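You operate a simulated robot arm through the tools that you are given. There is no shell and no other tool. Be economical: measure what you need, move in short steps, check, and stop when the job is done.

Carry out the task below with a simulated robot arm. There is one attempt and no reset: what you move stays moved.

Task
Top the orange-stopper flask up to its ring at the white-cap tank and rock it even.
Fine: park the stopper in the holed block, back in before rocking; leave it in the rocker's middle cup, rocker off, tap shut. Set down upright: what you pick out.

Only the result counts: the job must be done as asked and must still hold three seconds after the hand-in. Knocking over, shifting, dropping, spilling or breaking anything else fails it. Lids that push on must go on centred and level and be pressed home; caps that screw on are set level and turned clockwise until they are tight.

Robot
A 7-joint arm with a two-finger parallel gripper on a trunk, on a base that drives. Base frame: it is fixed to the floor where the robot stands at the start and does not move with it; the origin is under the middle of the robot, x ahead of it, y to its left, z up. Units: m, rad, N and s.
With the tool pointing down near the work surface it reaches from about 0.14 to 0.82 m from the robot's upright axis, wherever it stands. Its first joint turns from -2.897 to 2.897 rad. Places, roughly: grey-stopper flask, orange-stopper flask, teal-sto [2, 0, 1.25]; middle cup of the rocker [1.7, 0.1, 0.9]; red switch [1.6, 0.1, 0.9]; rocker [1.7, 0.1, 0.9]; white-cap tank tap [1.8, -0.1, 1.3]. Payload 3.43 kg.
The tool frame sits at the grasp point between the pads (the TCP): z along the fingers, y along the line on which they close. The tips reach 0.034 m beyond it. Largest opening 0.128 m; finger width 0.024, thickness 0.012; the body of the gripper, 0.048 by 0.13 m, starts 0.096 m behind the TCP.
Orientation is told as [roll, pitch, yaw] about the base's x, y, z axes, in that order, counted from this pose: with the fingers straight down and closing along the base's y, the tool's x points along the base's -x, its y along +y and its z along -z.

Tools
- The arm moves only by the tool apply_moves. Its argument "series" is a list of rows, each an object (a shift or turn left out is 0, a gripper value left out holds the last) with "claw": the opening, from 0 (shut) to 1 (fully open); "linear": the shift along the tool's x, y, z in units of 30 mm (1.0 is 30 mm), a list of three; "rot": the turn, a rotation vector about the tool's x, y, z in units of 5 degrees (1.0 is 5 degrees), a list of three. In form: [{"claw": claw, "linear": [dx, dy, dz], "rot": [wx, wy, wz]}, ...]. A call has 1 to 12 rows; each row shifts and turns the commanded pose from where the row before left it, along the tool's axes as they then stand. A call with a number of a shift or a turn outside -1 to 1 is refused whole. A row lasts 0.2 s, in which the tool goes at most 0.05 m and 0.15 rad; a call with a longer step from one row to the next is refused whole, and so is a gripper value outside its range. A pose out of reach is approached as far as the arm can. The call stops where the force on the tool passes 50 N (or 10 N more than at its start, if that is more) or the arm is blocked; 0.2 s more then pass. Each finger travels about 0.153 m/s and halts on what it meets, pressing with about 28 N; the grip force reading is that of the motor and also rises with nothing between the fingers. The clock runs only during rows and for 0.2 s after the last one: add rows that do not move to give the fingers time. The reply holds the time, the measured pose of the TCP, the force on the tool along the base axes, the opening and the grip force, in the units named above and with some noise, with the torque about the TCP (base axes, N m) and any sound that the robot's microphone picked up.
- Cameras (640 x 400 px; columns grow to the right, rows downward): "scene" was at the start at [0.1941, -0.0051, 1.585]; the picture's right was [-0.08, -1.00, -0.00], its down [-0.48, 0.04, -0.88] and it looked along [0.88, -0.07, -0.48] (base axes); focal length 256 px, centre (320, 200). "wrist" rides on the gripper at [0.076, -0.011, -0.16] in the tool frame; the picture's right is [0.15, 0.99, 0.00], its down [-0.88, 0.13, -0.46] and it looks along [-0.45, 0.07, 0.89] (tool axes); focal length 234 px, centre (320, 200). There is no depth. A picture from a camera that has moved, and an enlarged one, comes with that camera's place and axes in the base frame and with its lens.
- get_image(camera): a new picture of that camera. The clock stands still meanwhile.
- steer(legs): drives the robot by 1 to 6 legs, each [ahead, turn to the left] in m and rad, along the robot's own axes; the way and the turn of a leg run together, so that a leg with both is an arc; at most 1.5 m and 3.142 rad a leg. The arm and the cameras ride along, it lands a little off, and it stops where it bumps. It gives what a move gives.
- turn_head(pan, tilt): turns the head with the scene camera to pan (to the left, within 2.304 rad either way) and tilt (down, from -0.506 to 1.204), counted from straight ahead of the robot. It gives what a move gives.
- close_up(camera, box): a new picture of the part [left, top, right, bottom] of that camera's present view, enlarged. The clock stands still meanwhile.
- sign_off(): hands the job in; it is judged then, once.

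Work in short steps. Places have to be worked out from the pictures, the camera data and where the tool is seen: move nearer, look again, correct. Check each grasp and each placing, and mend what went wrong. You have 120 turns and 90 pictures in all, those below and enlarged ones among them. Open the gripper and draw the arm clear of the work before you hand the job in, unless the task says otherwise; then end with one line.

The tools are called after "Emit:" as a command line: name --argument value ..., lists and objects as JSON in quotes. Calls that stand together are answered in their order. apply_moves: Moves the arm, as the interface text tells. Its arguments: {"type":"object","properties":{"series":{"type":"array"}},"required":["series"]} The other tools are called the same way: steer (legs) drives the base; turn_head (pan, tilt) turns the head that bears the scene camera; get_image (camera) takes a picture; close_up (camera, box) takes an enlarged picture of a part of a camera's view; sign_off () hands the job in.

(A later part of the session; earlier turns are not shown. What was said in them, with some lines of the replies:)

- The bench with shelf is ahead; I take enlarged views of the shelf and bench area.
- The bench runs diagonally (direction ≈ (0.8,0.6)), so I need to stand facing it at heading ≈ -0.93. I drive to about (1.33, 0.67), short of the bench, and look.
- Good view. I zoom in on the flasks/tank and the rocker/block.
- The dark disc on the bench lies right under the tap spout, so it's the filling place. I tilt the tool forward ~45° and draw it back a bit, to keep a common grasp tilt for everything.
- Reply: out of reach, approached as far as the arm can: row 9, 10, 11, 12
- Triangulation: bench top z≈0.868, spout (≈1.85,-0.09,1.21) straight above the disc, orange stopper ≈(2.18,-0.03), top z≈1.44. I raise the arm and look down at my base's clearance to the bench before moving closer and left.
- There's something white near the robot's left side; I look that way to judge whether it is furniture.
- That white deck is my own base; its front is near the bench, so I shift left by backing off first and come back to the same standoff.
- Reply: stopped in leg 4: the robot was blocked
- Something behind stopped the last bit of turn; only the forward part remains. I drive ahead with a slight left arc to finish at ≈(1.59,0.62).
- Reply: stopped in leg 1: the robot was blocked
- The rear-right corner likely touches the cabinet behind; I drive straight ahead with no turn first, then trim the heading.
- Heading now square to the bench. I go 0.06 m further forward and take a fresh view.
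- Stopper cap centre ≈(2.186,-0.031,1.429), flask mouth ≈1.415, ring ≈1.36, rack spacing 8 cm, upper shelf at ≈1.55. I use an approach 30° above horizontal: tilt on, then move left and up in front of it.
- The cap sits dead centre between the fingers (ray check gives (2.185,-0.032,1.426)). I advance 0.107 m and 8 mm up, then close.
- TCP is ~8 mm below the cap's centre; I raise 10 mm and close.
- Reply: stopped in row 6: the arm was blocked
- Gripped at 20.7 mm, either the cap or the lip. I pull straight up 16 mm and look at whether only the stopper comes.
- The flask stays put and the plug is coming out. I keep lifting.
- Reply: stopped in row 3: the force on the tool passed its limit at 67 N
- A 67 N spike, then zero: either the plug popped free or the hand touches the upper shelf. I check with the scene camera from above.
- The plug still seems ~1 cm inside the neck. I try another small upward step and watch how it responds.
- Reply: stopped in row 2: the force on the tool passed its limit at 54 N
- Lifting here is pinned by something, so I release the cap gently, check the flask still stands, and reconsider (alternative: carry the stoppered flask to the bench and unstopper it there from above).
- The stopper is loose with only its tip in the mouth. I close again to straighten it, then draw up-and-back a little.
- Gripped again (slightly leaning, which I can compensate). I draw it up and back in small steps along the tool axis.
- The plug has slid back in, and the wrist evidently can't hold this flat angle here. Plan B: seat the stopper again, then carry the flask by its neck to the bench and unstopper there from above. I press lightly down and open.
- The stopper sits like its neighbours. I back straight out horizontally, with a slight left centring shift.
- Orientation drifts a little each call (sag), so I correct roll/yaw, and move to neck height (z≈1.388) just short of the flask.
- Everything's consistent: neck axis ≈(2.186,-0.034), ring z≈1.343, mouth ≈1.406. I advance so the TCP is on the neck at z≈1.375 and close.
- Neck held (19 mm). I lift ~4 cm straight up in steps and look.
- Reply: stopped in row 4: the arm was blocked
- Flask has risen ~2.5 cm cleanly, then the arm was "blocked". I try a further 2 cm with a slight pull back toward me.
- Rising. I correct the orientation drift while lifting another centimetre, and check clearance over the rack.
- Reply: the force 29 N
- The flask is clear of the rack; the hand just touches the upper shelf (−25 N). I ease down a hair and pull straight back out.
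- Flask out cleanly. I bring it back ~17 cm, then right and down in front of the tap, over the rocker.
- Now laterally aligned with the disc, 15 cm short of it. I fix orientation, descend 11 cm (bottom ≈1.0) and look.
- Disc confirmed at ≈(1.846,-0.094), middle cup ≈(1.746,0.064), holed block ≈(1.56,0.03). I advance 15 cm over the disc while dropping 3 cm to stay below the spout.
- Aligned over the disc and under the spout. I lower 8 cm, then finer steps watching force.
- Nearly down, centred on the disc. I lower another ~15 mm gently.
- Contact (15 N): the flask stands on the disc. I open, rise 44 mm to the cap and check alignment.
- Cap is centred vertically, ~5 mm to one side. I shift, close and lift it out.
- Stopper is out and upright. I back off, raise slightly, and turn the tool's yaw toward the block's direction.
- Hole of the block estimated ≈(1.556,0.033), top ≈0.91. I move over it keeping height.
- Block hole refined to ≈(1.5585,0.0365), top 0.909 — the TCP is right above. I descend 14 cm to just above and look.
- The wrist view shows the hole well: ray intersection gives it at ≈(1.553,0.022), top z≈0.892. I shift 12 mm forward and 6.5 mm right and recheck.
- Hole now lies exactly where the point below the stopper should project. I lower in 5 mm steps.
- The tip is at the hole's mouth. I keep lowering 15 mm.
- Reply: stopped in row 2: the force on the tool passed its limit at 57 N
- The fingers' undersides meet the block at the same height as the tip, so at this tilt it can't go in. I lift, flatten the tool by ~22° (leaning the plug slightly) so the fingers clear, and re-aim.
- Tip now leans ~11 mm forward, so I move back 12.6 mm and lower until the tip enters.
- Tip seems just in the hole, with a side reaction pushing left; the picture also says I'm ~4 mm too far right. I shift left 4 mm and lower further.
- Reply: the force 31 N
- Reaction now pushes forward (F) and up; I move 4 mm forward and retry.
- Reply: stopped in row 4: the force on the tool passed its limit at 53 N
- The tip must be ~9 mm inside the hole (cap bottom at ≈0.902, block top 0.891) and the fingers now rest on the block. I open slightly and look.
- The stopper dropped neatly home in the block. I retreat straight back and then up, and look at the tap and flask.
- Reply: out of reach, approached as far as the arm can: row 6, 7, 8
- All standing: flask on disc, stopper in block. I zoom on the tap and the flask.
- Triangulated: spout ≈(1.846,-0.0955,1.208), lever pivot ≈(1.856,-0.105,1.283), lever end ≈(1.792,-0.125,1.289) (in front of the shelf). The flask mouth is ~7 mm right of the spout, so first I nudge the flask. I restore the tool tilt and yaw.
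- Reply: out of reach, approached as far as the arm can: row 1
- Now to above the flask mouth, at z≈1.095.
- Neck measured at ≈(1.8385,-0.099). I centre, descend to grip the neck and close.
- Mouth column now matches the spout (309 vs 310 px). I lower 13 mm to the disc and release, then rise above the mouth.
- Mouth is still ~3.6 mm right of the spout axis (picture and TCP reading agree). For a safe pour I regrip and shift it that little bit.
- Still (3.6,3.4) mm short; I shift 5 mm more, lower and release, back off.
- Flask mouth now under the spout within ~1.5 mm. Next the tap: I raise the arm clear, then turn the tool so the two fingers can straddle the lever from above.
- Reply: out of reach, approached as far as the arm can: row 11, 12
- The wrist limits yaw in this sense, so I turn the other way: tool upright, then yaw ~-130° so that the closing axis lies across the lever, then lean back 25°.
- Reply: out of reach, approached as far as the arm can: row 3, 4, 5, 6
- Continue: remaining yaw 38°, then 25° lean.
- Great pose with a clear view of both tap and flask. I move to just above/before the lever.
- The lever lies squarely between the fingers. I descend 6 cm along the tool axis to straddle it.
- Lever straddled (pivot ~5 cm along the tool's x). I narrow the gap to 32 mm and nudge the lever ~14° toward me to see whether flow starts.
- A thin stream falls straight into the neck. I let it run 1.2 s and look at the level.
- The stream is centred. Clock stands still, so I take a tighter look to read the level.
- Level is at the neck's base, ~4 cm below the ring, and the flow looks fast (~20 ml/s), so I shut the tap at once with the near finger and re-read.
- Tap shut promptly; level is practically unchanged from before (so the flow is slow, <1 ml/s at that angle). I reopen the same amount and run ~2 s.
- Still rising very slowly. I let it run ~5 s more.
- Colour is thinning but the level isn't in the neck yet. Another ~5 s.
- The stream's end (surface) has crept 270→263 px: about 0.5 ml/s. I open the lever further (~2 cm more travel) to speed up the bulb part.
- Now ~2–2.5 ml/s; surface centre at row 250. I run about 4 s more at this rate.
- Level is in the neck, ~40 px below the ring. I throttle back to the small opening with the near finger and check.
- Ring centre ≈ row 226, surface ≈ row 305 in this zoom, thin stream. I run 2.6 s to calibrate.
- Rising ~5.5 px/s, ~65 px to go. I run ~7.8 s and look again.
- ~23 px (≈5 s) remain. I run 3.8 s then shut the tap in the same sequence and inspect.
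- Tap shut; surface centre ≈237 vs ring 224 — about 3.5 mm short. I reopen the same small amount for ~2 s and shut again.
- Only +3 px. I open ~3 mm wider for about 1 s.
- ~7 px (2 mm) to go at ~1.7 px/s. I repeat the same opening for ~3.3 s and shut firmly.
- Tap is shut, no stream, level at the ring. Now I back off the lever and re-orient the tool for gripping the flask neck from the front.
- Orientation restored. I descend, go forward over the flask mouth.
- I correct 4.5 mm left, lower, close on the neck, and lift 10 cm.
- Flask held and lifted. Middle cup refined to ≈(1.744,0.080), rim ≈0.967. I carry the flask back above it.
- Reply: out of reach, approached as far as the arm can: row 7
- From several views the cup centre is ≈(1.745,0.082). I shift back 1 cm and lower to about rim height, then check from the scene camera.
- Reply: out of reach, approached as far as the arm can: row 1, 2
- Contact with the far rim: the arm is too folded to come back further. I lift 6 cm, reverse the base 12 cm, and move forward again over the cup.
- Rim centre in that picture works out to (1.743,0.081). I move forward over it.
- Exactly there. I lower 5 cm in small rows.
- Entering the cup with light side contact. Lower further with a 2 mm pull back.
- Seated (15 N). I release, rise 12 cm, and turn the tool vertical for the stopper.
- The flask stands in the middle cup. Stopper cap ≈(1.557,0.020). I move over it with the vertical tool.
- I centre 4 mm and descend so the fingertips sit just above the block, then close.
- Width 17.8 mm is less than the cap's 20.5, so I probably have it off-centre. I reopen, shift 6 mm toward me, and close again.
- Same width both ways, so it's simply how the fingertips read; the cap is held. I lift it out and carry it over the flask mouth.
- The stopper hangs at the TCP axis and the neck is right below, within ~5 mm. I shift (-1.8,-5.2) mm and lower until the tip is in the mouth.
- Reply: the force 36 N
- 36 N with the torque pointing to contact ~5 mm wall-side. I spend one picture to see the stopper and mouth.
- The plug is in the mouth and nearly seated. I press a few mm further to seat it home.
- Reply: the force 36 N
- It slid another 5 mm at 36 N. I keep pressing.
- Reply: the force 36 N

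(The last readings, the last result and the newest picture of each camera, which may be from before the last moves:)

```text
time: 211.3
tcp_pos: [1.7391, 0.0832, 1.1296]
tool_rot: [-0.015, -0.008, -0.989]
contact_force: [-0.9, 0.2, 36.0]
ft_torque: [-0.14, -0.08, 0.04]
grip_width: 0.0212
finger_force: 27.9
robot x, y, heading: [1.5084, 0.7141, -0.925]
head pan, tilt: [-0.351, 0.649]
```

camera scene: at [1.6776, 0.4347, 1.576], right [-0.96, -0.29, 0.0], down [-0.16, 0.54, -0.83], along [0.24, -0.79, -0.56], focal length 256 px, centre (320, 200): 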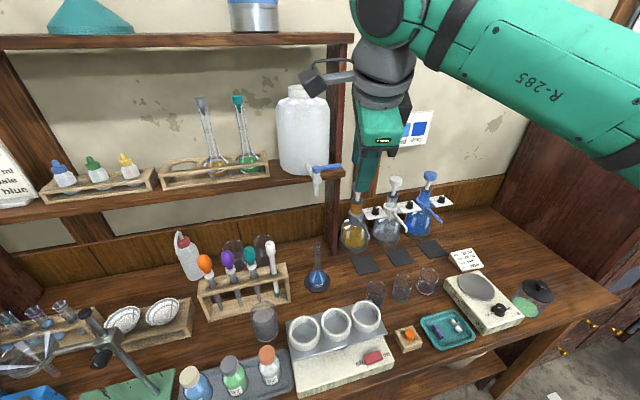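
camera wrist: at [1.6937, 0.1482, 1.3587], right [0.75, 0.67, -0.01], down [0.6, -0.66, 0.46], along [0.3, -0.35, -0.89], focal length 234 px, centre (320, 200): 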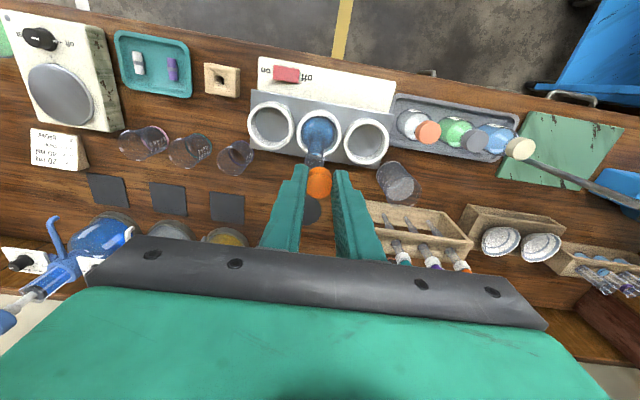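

36 N is just the grip's slip limit, so the stopper isn't moving any more. I open, rise, close the fingers and press on its top to be sure.

Emit:
apply_moves --series '[{"claw": 0.2}, {"claw": 0.4}, {}, {"linear": [0, 0, -1]}, {"linear": [0, 0, -1]}, {"linear": [0, 0, -0.3]}, {"claw": 0}, {}, {}, {}]'

Emit:
apply_moves --series '[{"linear": [0, 0, 0.5]}, {"linear": [0, 0, 0.3]}, {"linear": [0, 0, 0.15]}, {"linear": [0, 0, 0.15]}, {"linear": [0, 0, 0.1]}, {"linear": [0, 0, 0.1]}, {"linear": [0, 0, 0.1]}]'

```text
time: 213.5
tcp_pos: [1.7405, 0.0827, 1.1984]
tool_rot: [-0.016, -0.008, -0.989]
contact_force: [0.3, 0.0, 0.1]
ft_torque: [-0.02, 0.0, 0.01]
grip_width: 0.0001
finger_force: 28.1
robot x, y, heading: [1.5073, 0.7102, -0.924]
head pan, tilt: [-0.351, 0.649]
```

```text
time: 214.7
tcp_pos: [1.7419, 0.0817, 1.1699]
tool_rot: [-0.014, -0.018, -0.99]
contact_force: [-1.6, 0.8, 15.5]
ft_torque: [0.0, 0.05, 0.03]
grip_width: 0.0001
finger_force: 27.5
robot x, y, heading: [1.5048, 0.7127, -0.923]
head pan, tilt: [-0.351, 0.649]
stopped in row 5: the force on the tool passed its limit at 56 N (the readings are from after the stop); the commanded pose is now the measured one
```

Cap top at ≈1.136 under 56 N. I press once more to see whether it still moves in.

Emit:
apply_moves --series '[{"linear": [0, 0, 0.1]}, {"linear": [0, 0, 0.1]}, {"linear": [0, 0, 0.1]}, {"linear": [0, 0, 0.1]}, {"linear": [0, 0, 0.1]}]'

```text
time: 215.3
tcp_pos: [1.7412, 0.0804, 1.1712]
tool_rot: [-0.016, -0.024, -0.99]
contact_force: [-0.4, 1.6, 15.8]
ft_torque: [0.06, 0.07, -0.02]
grip_width: 0.0002
finger_force: 28.0
robot x, y, heading: [1.5067, 0.7139, -0.925]
head pan, tilt: [-0.351, 0.649]
stopped in row 2: the force on the tool passed its limit at 56 N (the readings are from after the stop); the commanded pose is now the measured one
```

It no longer moves, so it's home. Switch ≈(1.642,0.110,0.905): "on" end ≈(1.6295,0.0985). I rise, move over it and come down close.

Emit:
apply_moves --series '[{"linear": [0, 0, -1]}, {"linear": [0, 0, -1]}, {"linear": [0.635, -0.695, 0]}, {"linear": [0.635, -0.695, 0]}, {"linear": [0.635, -0.695, 0]}, {"linear": [0.635, -0.695, 0]}, {}]'

Emit:
apply_moves --series '[{"linear": [0, 0, 1]}, {"linear": [0, 0, 1]}, {"linear": [0, 0, 1]}, {"linear": [0, 0, 1]}, {"linear": [0, 0, 1]}, {"linear": [0, 0, 1]}, {"linear": [0, 0, 1]}, {"linear": [0, 0, 1]}, {"linear": [0, 0, 0.8]}, {}]'

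```text
time: 216.9
tcp_pos: [1.6313, 0.1005, 1.2278]
tool_rot: [-0.013, -0.022, -0.989]
contact_force: [-0.5, -0.7, 0.7]
ft_torque: [-0.03, 0.0, -0.02]
grip_width: 0.0
finger_force: 28.0
robot x, y, heading: [1.5036, 0.7138, -0.925]
head pan, tilt: [-0.351, 0.649]
```

```text
time: 219.1
tcp_pos: [1.6286, 0.0946, 0.962]
tool_rot: [-0.013, -0.023, -0.99]
contact_force: [-0.3, -0.4, 0.4]
ft_torque: [0.0, 0.0, -0.01]
grip_width: 0.0001
finger_force: 27.6
robot x, y, heading: [1.5063, 0.7162, -0.925]
head pan, tilt: [-0.351, 0.649]
```

Just above the switch. I step down gently until it clicks.

Emit:
apply_moves --series '[{"linear": [0.09, 0, 0]}, {"linear": [0, 0, 0.15]}, {"linear": [0, 0, 0.15]}, {"linear": [0, 0, 0.1]}, {"linear": [0, 0, 0.1]}, {"linear": [0, 0, 0.1]}, {"linear": [0, 0, 0.1]}]'

```text
time: 220.7
tcp_pos: [1.6298, 0.0954, 0.9436]
tool_rot: [-0.014, -0.023, -0.991]
contact_force: [-1.7, -0.1, 3.9]
ft_torque: [0.09, 0.02, 0.04]
grip_width: 0.0003
finger_force: 28.0
robot x, y, heading: [1.5057, 0.7135, -0.927]
head pan, tilt: [-0.351, 0.649]
```

First contact (4 N). Press further.

Emit:
apply_moves --series '[{"linear": [0, 0, 0.08]}, {"linear": [0, 0, 0.08]}, {"linear": [0, 0, 0.08]}]'

```text
time: 221.3
tcp_pos: [1.6292, 0.0955, 0.9434]
tool_rot: [-0.016, -0.024, -0.988]
contact_force: [-4.5, 10.0, 15.1]
ft_torque: [0.55, 0.1, 0.09]
grip_width: 0.0
finger_force: 27.4
robot x, y, heading: [1.5056, 0.7165, -0.928]
head pan, tilt: [-0.351, 0.649]
stopped in row 3: the force on the tool passed its limit at 57 N (the readings are from after the stop); the commanded pose is now the measured one
```

No motion; the torque says only my tip's robot-side corner touches at ≈(1.633,0.108), so the switch lies ~1 cm nearer to me. I lift, shift, and press again further toward the "on" end.

Emit:
apply_moves --series '[{"linear": [0, 0, -0.4]}, {"linear": [0.33, 0.05, 0]}, {"linear": [0, 0, 0.3]}, {"linear": [0, 0, 0.1]}, {"linear": [0, 0, 0.1]}, {"linear": [0, 0, 0.1]}, {"linear": [0, 0, 0.1]}, {"linear": [0, 0, 0.1]}, {}]'

```text
time: 222.5
tcp_pos: [1.6247, 0.1039, 0.9427]
tool_rot: [-0.016, -0.028, -0.989]
contact_force: [-4.6, 9.2, 15.0]
ft_torque: [0.5, 0.08, 0.09]
grip_width: 0.0
finger_force: 27.7
robot x, y, heading: [1.5038, 0.7103, -0.925]
head pan, tilt: [-0.351, 0.649]
stopped in row 6: the force on the tool passed its limit at 56 N (the readings are from after the stop); the commanded pose is now the measured one
```

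Same flat resistance. I use my last picture to see the fingertip relative to the switch.

Emit:
close_up --camera "scene" --box '[318, 267, 378, 307]'

```text
10.00 times, centred on (348, 287) of scene
camera zoom: at [1.5919, 0.5505, 1.5719], right [-0.96, -0.29, 0.0], down [-0.18, 0.58, -0.8], along [0.23, -0.76, -0.6], focal length 2563 px, centre (40, -670)
```

zoom: 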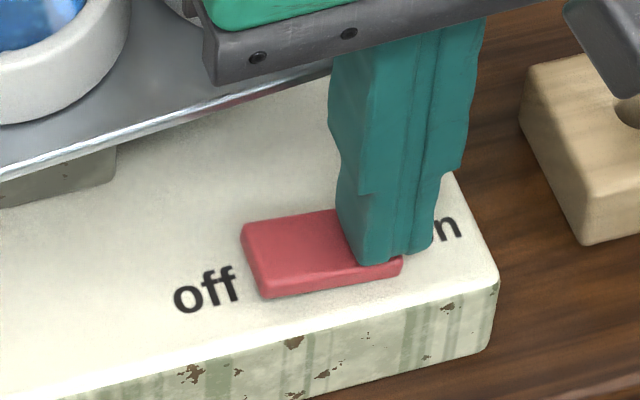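

The picture shows the slab tilted with its "off" end raised and the "on" end pressed down, i.e. it has switched on. I raise the finger and let it rock ~20 s.

Emit:
apply_moves --series '[{"linear": [0, 0, -1]}, {"linear": [0, 0, -1]}, {}, {}, {}, {}, {}, {}, {}, {}, {}, {}]'

Emit:
apply_moves --series '[{}, {}, {}, {}, {}, {}, {}, {}, {}, {}, {}, {}]'

Emit:
apply_moves --series '[{}, {}, {}, {}, {}, {}, {}, {}, {}, {}, {}, {}]'

Emit:
apply_moves --series '[{}, {}, {}, {}, {}, {}, {}, {}, {}, {}, {}, {}]'

Emit:
apply_moves --series '[{}, {}, {}, {}, {}, {}, {}, {}, {}, {}, {}, {}]'

Emit:
apply_moves --series '[{}, {}, {}, {}, {}, {}, {}, {}, {}, {}, {}, {}]'

Emit:
apply_moves --series '[{}, {}, {}, {}, {}, {}, {}, {}, {}, {}, {}, {}]'

Emit:
apply_moves --series '[{}, {}, {}, {}, {}, {}, {}, {}, {}, {}, {}, {}]'

```text
time: 225.1
tcp_pos: [1.6245, 0.1054, 1.003]
tool_rot: [-0.017, -0.027, -0.988]
contact_force: [-0.1, -0.8, -0.6]
ft_torque: [0.02, -0.02, -0.02]
grip_width: 0.0004
finger_force: 27.3
robot x, y, heading: [1.5061, 0.7146, -0.925]
head pan, tilt: [-0.351, 0.649]
```

```text
time: 227.7
tcp_pos: [1.6244, 0.1052, 1.0033]
tool_rot: [-0.019, -0.029, -0.989]
contact_force: [-1.1, -0.4, 0.9]
ft_torque: [-0.01, -0.01, 0.03]
grip_width: 0.0002
finger_force: 28.3
robot x, y, heading: [1.5057, 0.7101, -0.927]
head pan, tilt: [-0.351, 0.649]
```

```text
time: 230.3
tcp_pos: [1.6246, 0.1046, 1.0025]
tool_rot: [-0.018, -0.027, -0.989]
contact_force: [0.0, 0.2, 0.3]
ft_torque: [-0.01, 0.0, 0.01]
grip_width: 0.0001
finger_force: 28.3
robot x, y, heading: [1.5038, 0.7159, -0.921]
head pan, tilt: [-0.351, 0.649]
```

```text
time: 232.9
tcp_pos: [1.6259, 0.1049, 1.0027]
tool_rot: [-0.019, -0.025, -0.989]
contact_force: [-0.3, 0.1, 0.9]
ft_torque: [-0.02, 0.02, 0.05]
grip_width: 0.0
finger_force: 28.3
robot x, y, heading: [1.5075, 0.7142, -0.926]
head pan, tilt: [-0.351, 0.649]
```

```text
time: 235.5
tcp_pos: [1.6256, 0.1038, 1.0028]
tool_rot: [-0.017, -0.028, -0.99]
contact_force: [-0.2, 1.2, -0.5]
ft_torque: [0.01, 0.01, 0.01]
grip_width: 0.0001
finger_force: 27.8
robot x, y, heading: [1.5048, 0.7112, -0.927]
head pan, tilt: [-0.351, 0.649]
```

```text
time: 238.1
tcp_pos: [1.6249, 0.1061, 1.0034]
tool_rot: [-0.016, -0.028, -0.989]
contact_force: [-0.5, 0.0, 0.1]
ft_torque: [-0.01, -0.04, 0.02]
grip_width: 0.0
finger_force: 28.1
robot x, y, heading: [1.5042, 0.7102, -0.925]
head pan, tilt: [-0.351, 0.649]
```

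```text
time: 240.7
tcp_pos: [1.6263, 0.1055, 1.0033]
tool_rot: [-0.017, -0.028, -0.989]
contact_force: [-0.5, 0.9, 0.3]
ft_torque: [-0.02, -0.02, 0.04]
grip_width: 0.0001
finger_force: 28.1
robot x, y, heading: [1.5066, 0.7157, -0.927]
head pan, tilt: [-0.351, 0.649]
```

```text
time: 243.3
tcp_pos: [1.6263, 0.1053, 1.004]
tool_rot: [-0.016, -0.028, -0.991]
contact_force: [-0.4, 0.3, -1.2]
ft_torque: [0.05, 0.01, -0.01]
grip_width: 0.0001
finger_force: 27.8
robot x, y, heading: [1.5055, 0.7129, -0.925]
head pan, tilt: [-0.351, 0.649]
```

~20 s of rocking done. I move over the "off" end and descend close.

Emit:
apply_moves --series '[{"linear": [-0.05, 0.52, 0]}, {"linear": [-0.05, 0.52, 0]}, {"linear": [0, 0, 0.8]}, {"linear": [0, 0, 0.5]}, {"linear": [0, 0, 0.15]}, {"linear": [0, 0, 0.1]}, {}]'

```text
time: 244.9
tcp_pos: [1.6525, 0.1175, 0.9551]
tool_rot: [-0.018, -0.028, -0.988]
contact_force: [-1.0, 0.2, 0.0]
ft_torque: [0.03, -0.04, -0.04]
grip_width: 0.0001
finger_force: 27.9
robot x, y, heading: [1.5071, 0.7147, -0.928]
head pan, tilt: [-0.351, 0.649]
```

Tip at 0.921, no contact yet. I step down 2 mm at a time.

Emit:
apply_moves --series '[{"linear": [0, 0, 0.07]}, {"linear": [0, 0, 0.07]}]'

Emit:
apply_moves --series '[{"linear": [0, 0, 0.07]}]'

Emit:
apply_moves --series '[{"linear": [0, 0, 0.07]}]'

Emit:
apply_moves --series '[{"linear": [0, 0, 0.07]}]'

Emit:
apply_moves --series '[{"linear": [0, 0, 0.07]}]'

```text
time: 245.5
tcp_pos: [1.6527, 0.1176, 0.9514]
tool_rot: [-0.017, -0.028, -0.99]
contact_force: [-0.1, 0.3, 0.0]
ft_torque: [0.01, 0.01, -0.01]
grip_width: 0.0
finger_force: 27.8
robot x, y, heading: [1.5061, 0.7171, -0.926]
head pan, tilt: [-0.351, 0.649]
```

```text
time: 245.9
tcp_pos: [1.6527, 0.1171, 0.9504]
tool_rot: [-0.017, -0.029, -0.991]
contact_force: [0.9, -0.7, 0.3]
ft_torque: [-0.02, -0.05, -0.03]
grip_width: 0.0
finger_force: 28.3
robot x, y, heading: [1.5099, 0.7158, -0.921]
head pan, tilt: [-0.351, 0.649]
```

```text
time: 246.3
tcp_pos: [1.6526, 0.1167, 0.9473]
tool_rot: [-0.018, -0.028, -0.989]
contact_force: [1.0, 0.8, 0.5]
ft_torque: [0.06, -0.02, -0.01]
grip_width: 0.0004
finger_force: 28.0
robot x, y, heading: [1.5059, 0.7156, -0.921]
head pan, tilt: [-0.351, 0.649]
```

```text
time: 246.7
tcp_pos: [1.6529, 0.1178, 0.946]
tool_rot: [-0.017, -0.029, -0.991]
contact_force: [0.9, 0.3, 0.9]
ft_torque: [-0.03, 0.02, 0.0]
grip_width: 0.0002
finger_force: 28.2
robot x, y, heading: [1.5067, 0.7137, -0.923]
head pan, tilt: [-0.351, 0.649]
```

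```text
time: 247.1
tcp_pos: [1.653, 0.1181, 0.9428]
tool_rot: [-0.018, -0.029, -0.988]
contact_force: [1.3, 5.0, 15.0]
ft_torque: [0.21, 0.17, -0.07]
grip_width: 0.0002
finger_force: 28.5
robot x, y, heading: [1.5048, 0.7137, -0.927]
head pan, tilt: [-0.351, 0.649]
```

Bottomed at the same height as the "on" press did, at the "off" end. I press it firmly once, then lift and clear.

Emit:
apply_moves --series '[{"linear": [0, 0, 0.07]}, {"linear": [0, 0, 0.07]}, {}]'

Emit:
apply_moves --series '[{"linear": [0, 0, -1]}, {"linear": [0, 0, -1]}, {"linear": [0.5, 0, -1]}, {"linear": [0.8, 0, -0.8]}, {"linear": [1, 0, -0.3]}, {"linear": [1, 0, -0.3]}, {}]'

```text
time: 247.6
tcp_pos: [1.6531, 0.1182, 0.9435]
tool_rot: [-0.018, -0.03, -0.987]
contact_force: [-4.2, 8.9, 17.5]
ft_torque: [0.37, 0.36, -0.14]
grip_width: 0.0001
finger_force: 27.8
robot x, y, heading: [1.5016, 0.715, -0.923]
head pan, tilt: [-0.351, 0.649]
stopped in row 2: the force on the tool passed its limit at 55 N (the readings are from after the stop); the commanded pose is now the measured one
```

```text
time: 249.2
tcp_pos: [1.5988, 0.2045, 1.0714]
tool_rot: [-0.016, -0.032, -0.987]
contact_force: [0.3, 0.2, -1.0]
ft_torque: [0.0, 0.0, 0.01]
grip_width: 0.0
finger_force: 28.8
robot x, y, heading: [1.5057, 0.7157, -0.925]
head pan, tilt: [-0.351, 0.649]
```

Clear of the work. I open the gripper and back the base off a little.

Emit:
apply_moves --series '[{"claw": 0.5}, {}, {}, {}]'

Emit:
steer --legs '[[-0.1, 0]]'

```text
time: 250.2
tcp_pos: [1.5997, 0.2055, 1.0707]
tool_rot: [-0.018, -0.031, -0.987]
contact_force: [0.6, 0.3, -0.5]
ft_torque: [-0.03, -0.01, 0.02]
grip_width: 0.0638
finger_force: 0.0
robot x, y, heading: [1.5046, 0.717, -0.931]
head pan, tilt: [-0.351, 0.649]
```

```text
time: 251.4
tcp_pos: [1.5382, 0.2848, 1.072]
tool_rot: [-0.017, -0.03, -0.99]
contact_force: [-0.1, -0.4, 0.6]
ft_torque: [-0.01, 0.03, 0.01]
grip_width: 0.064
finger_force: 0.2
robot x, y, heading: [1.4462, 0.7963, -0.93]
head pan, tilt: [-0.351, 0.649]
```

Everything is in place and the arm is clear; I hand in.

Emit:
sign_off

```text
The job is handed in.
```

I filled the orange-stopper flask to its ring and shut the tap. It stands stoppered in the rocker's middle cup with the rocker switched off. I had no pictures left for the last part, so I didn't see the rocking, the mixed liquid or the final "off" position. I judged the switch by feel plus one picture of it pressed to "on", and let it run about 24 s.
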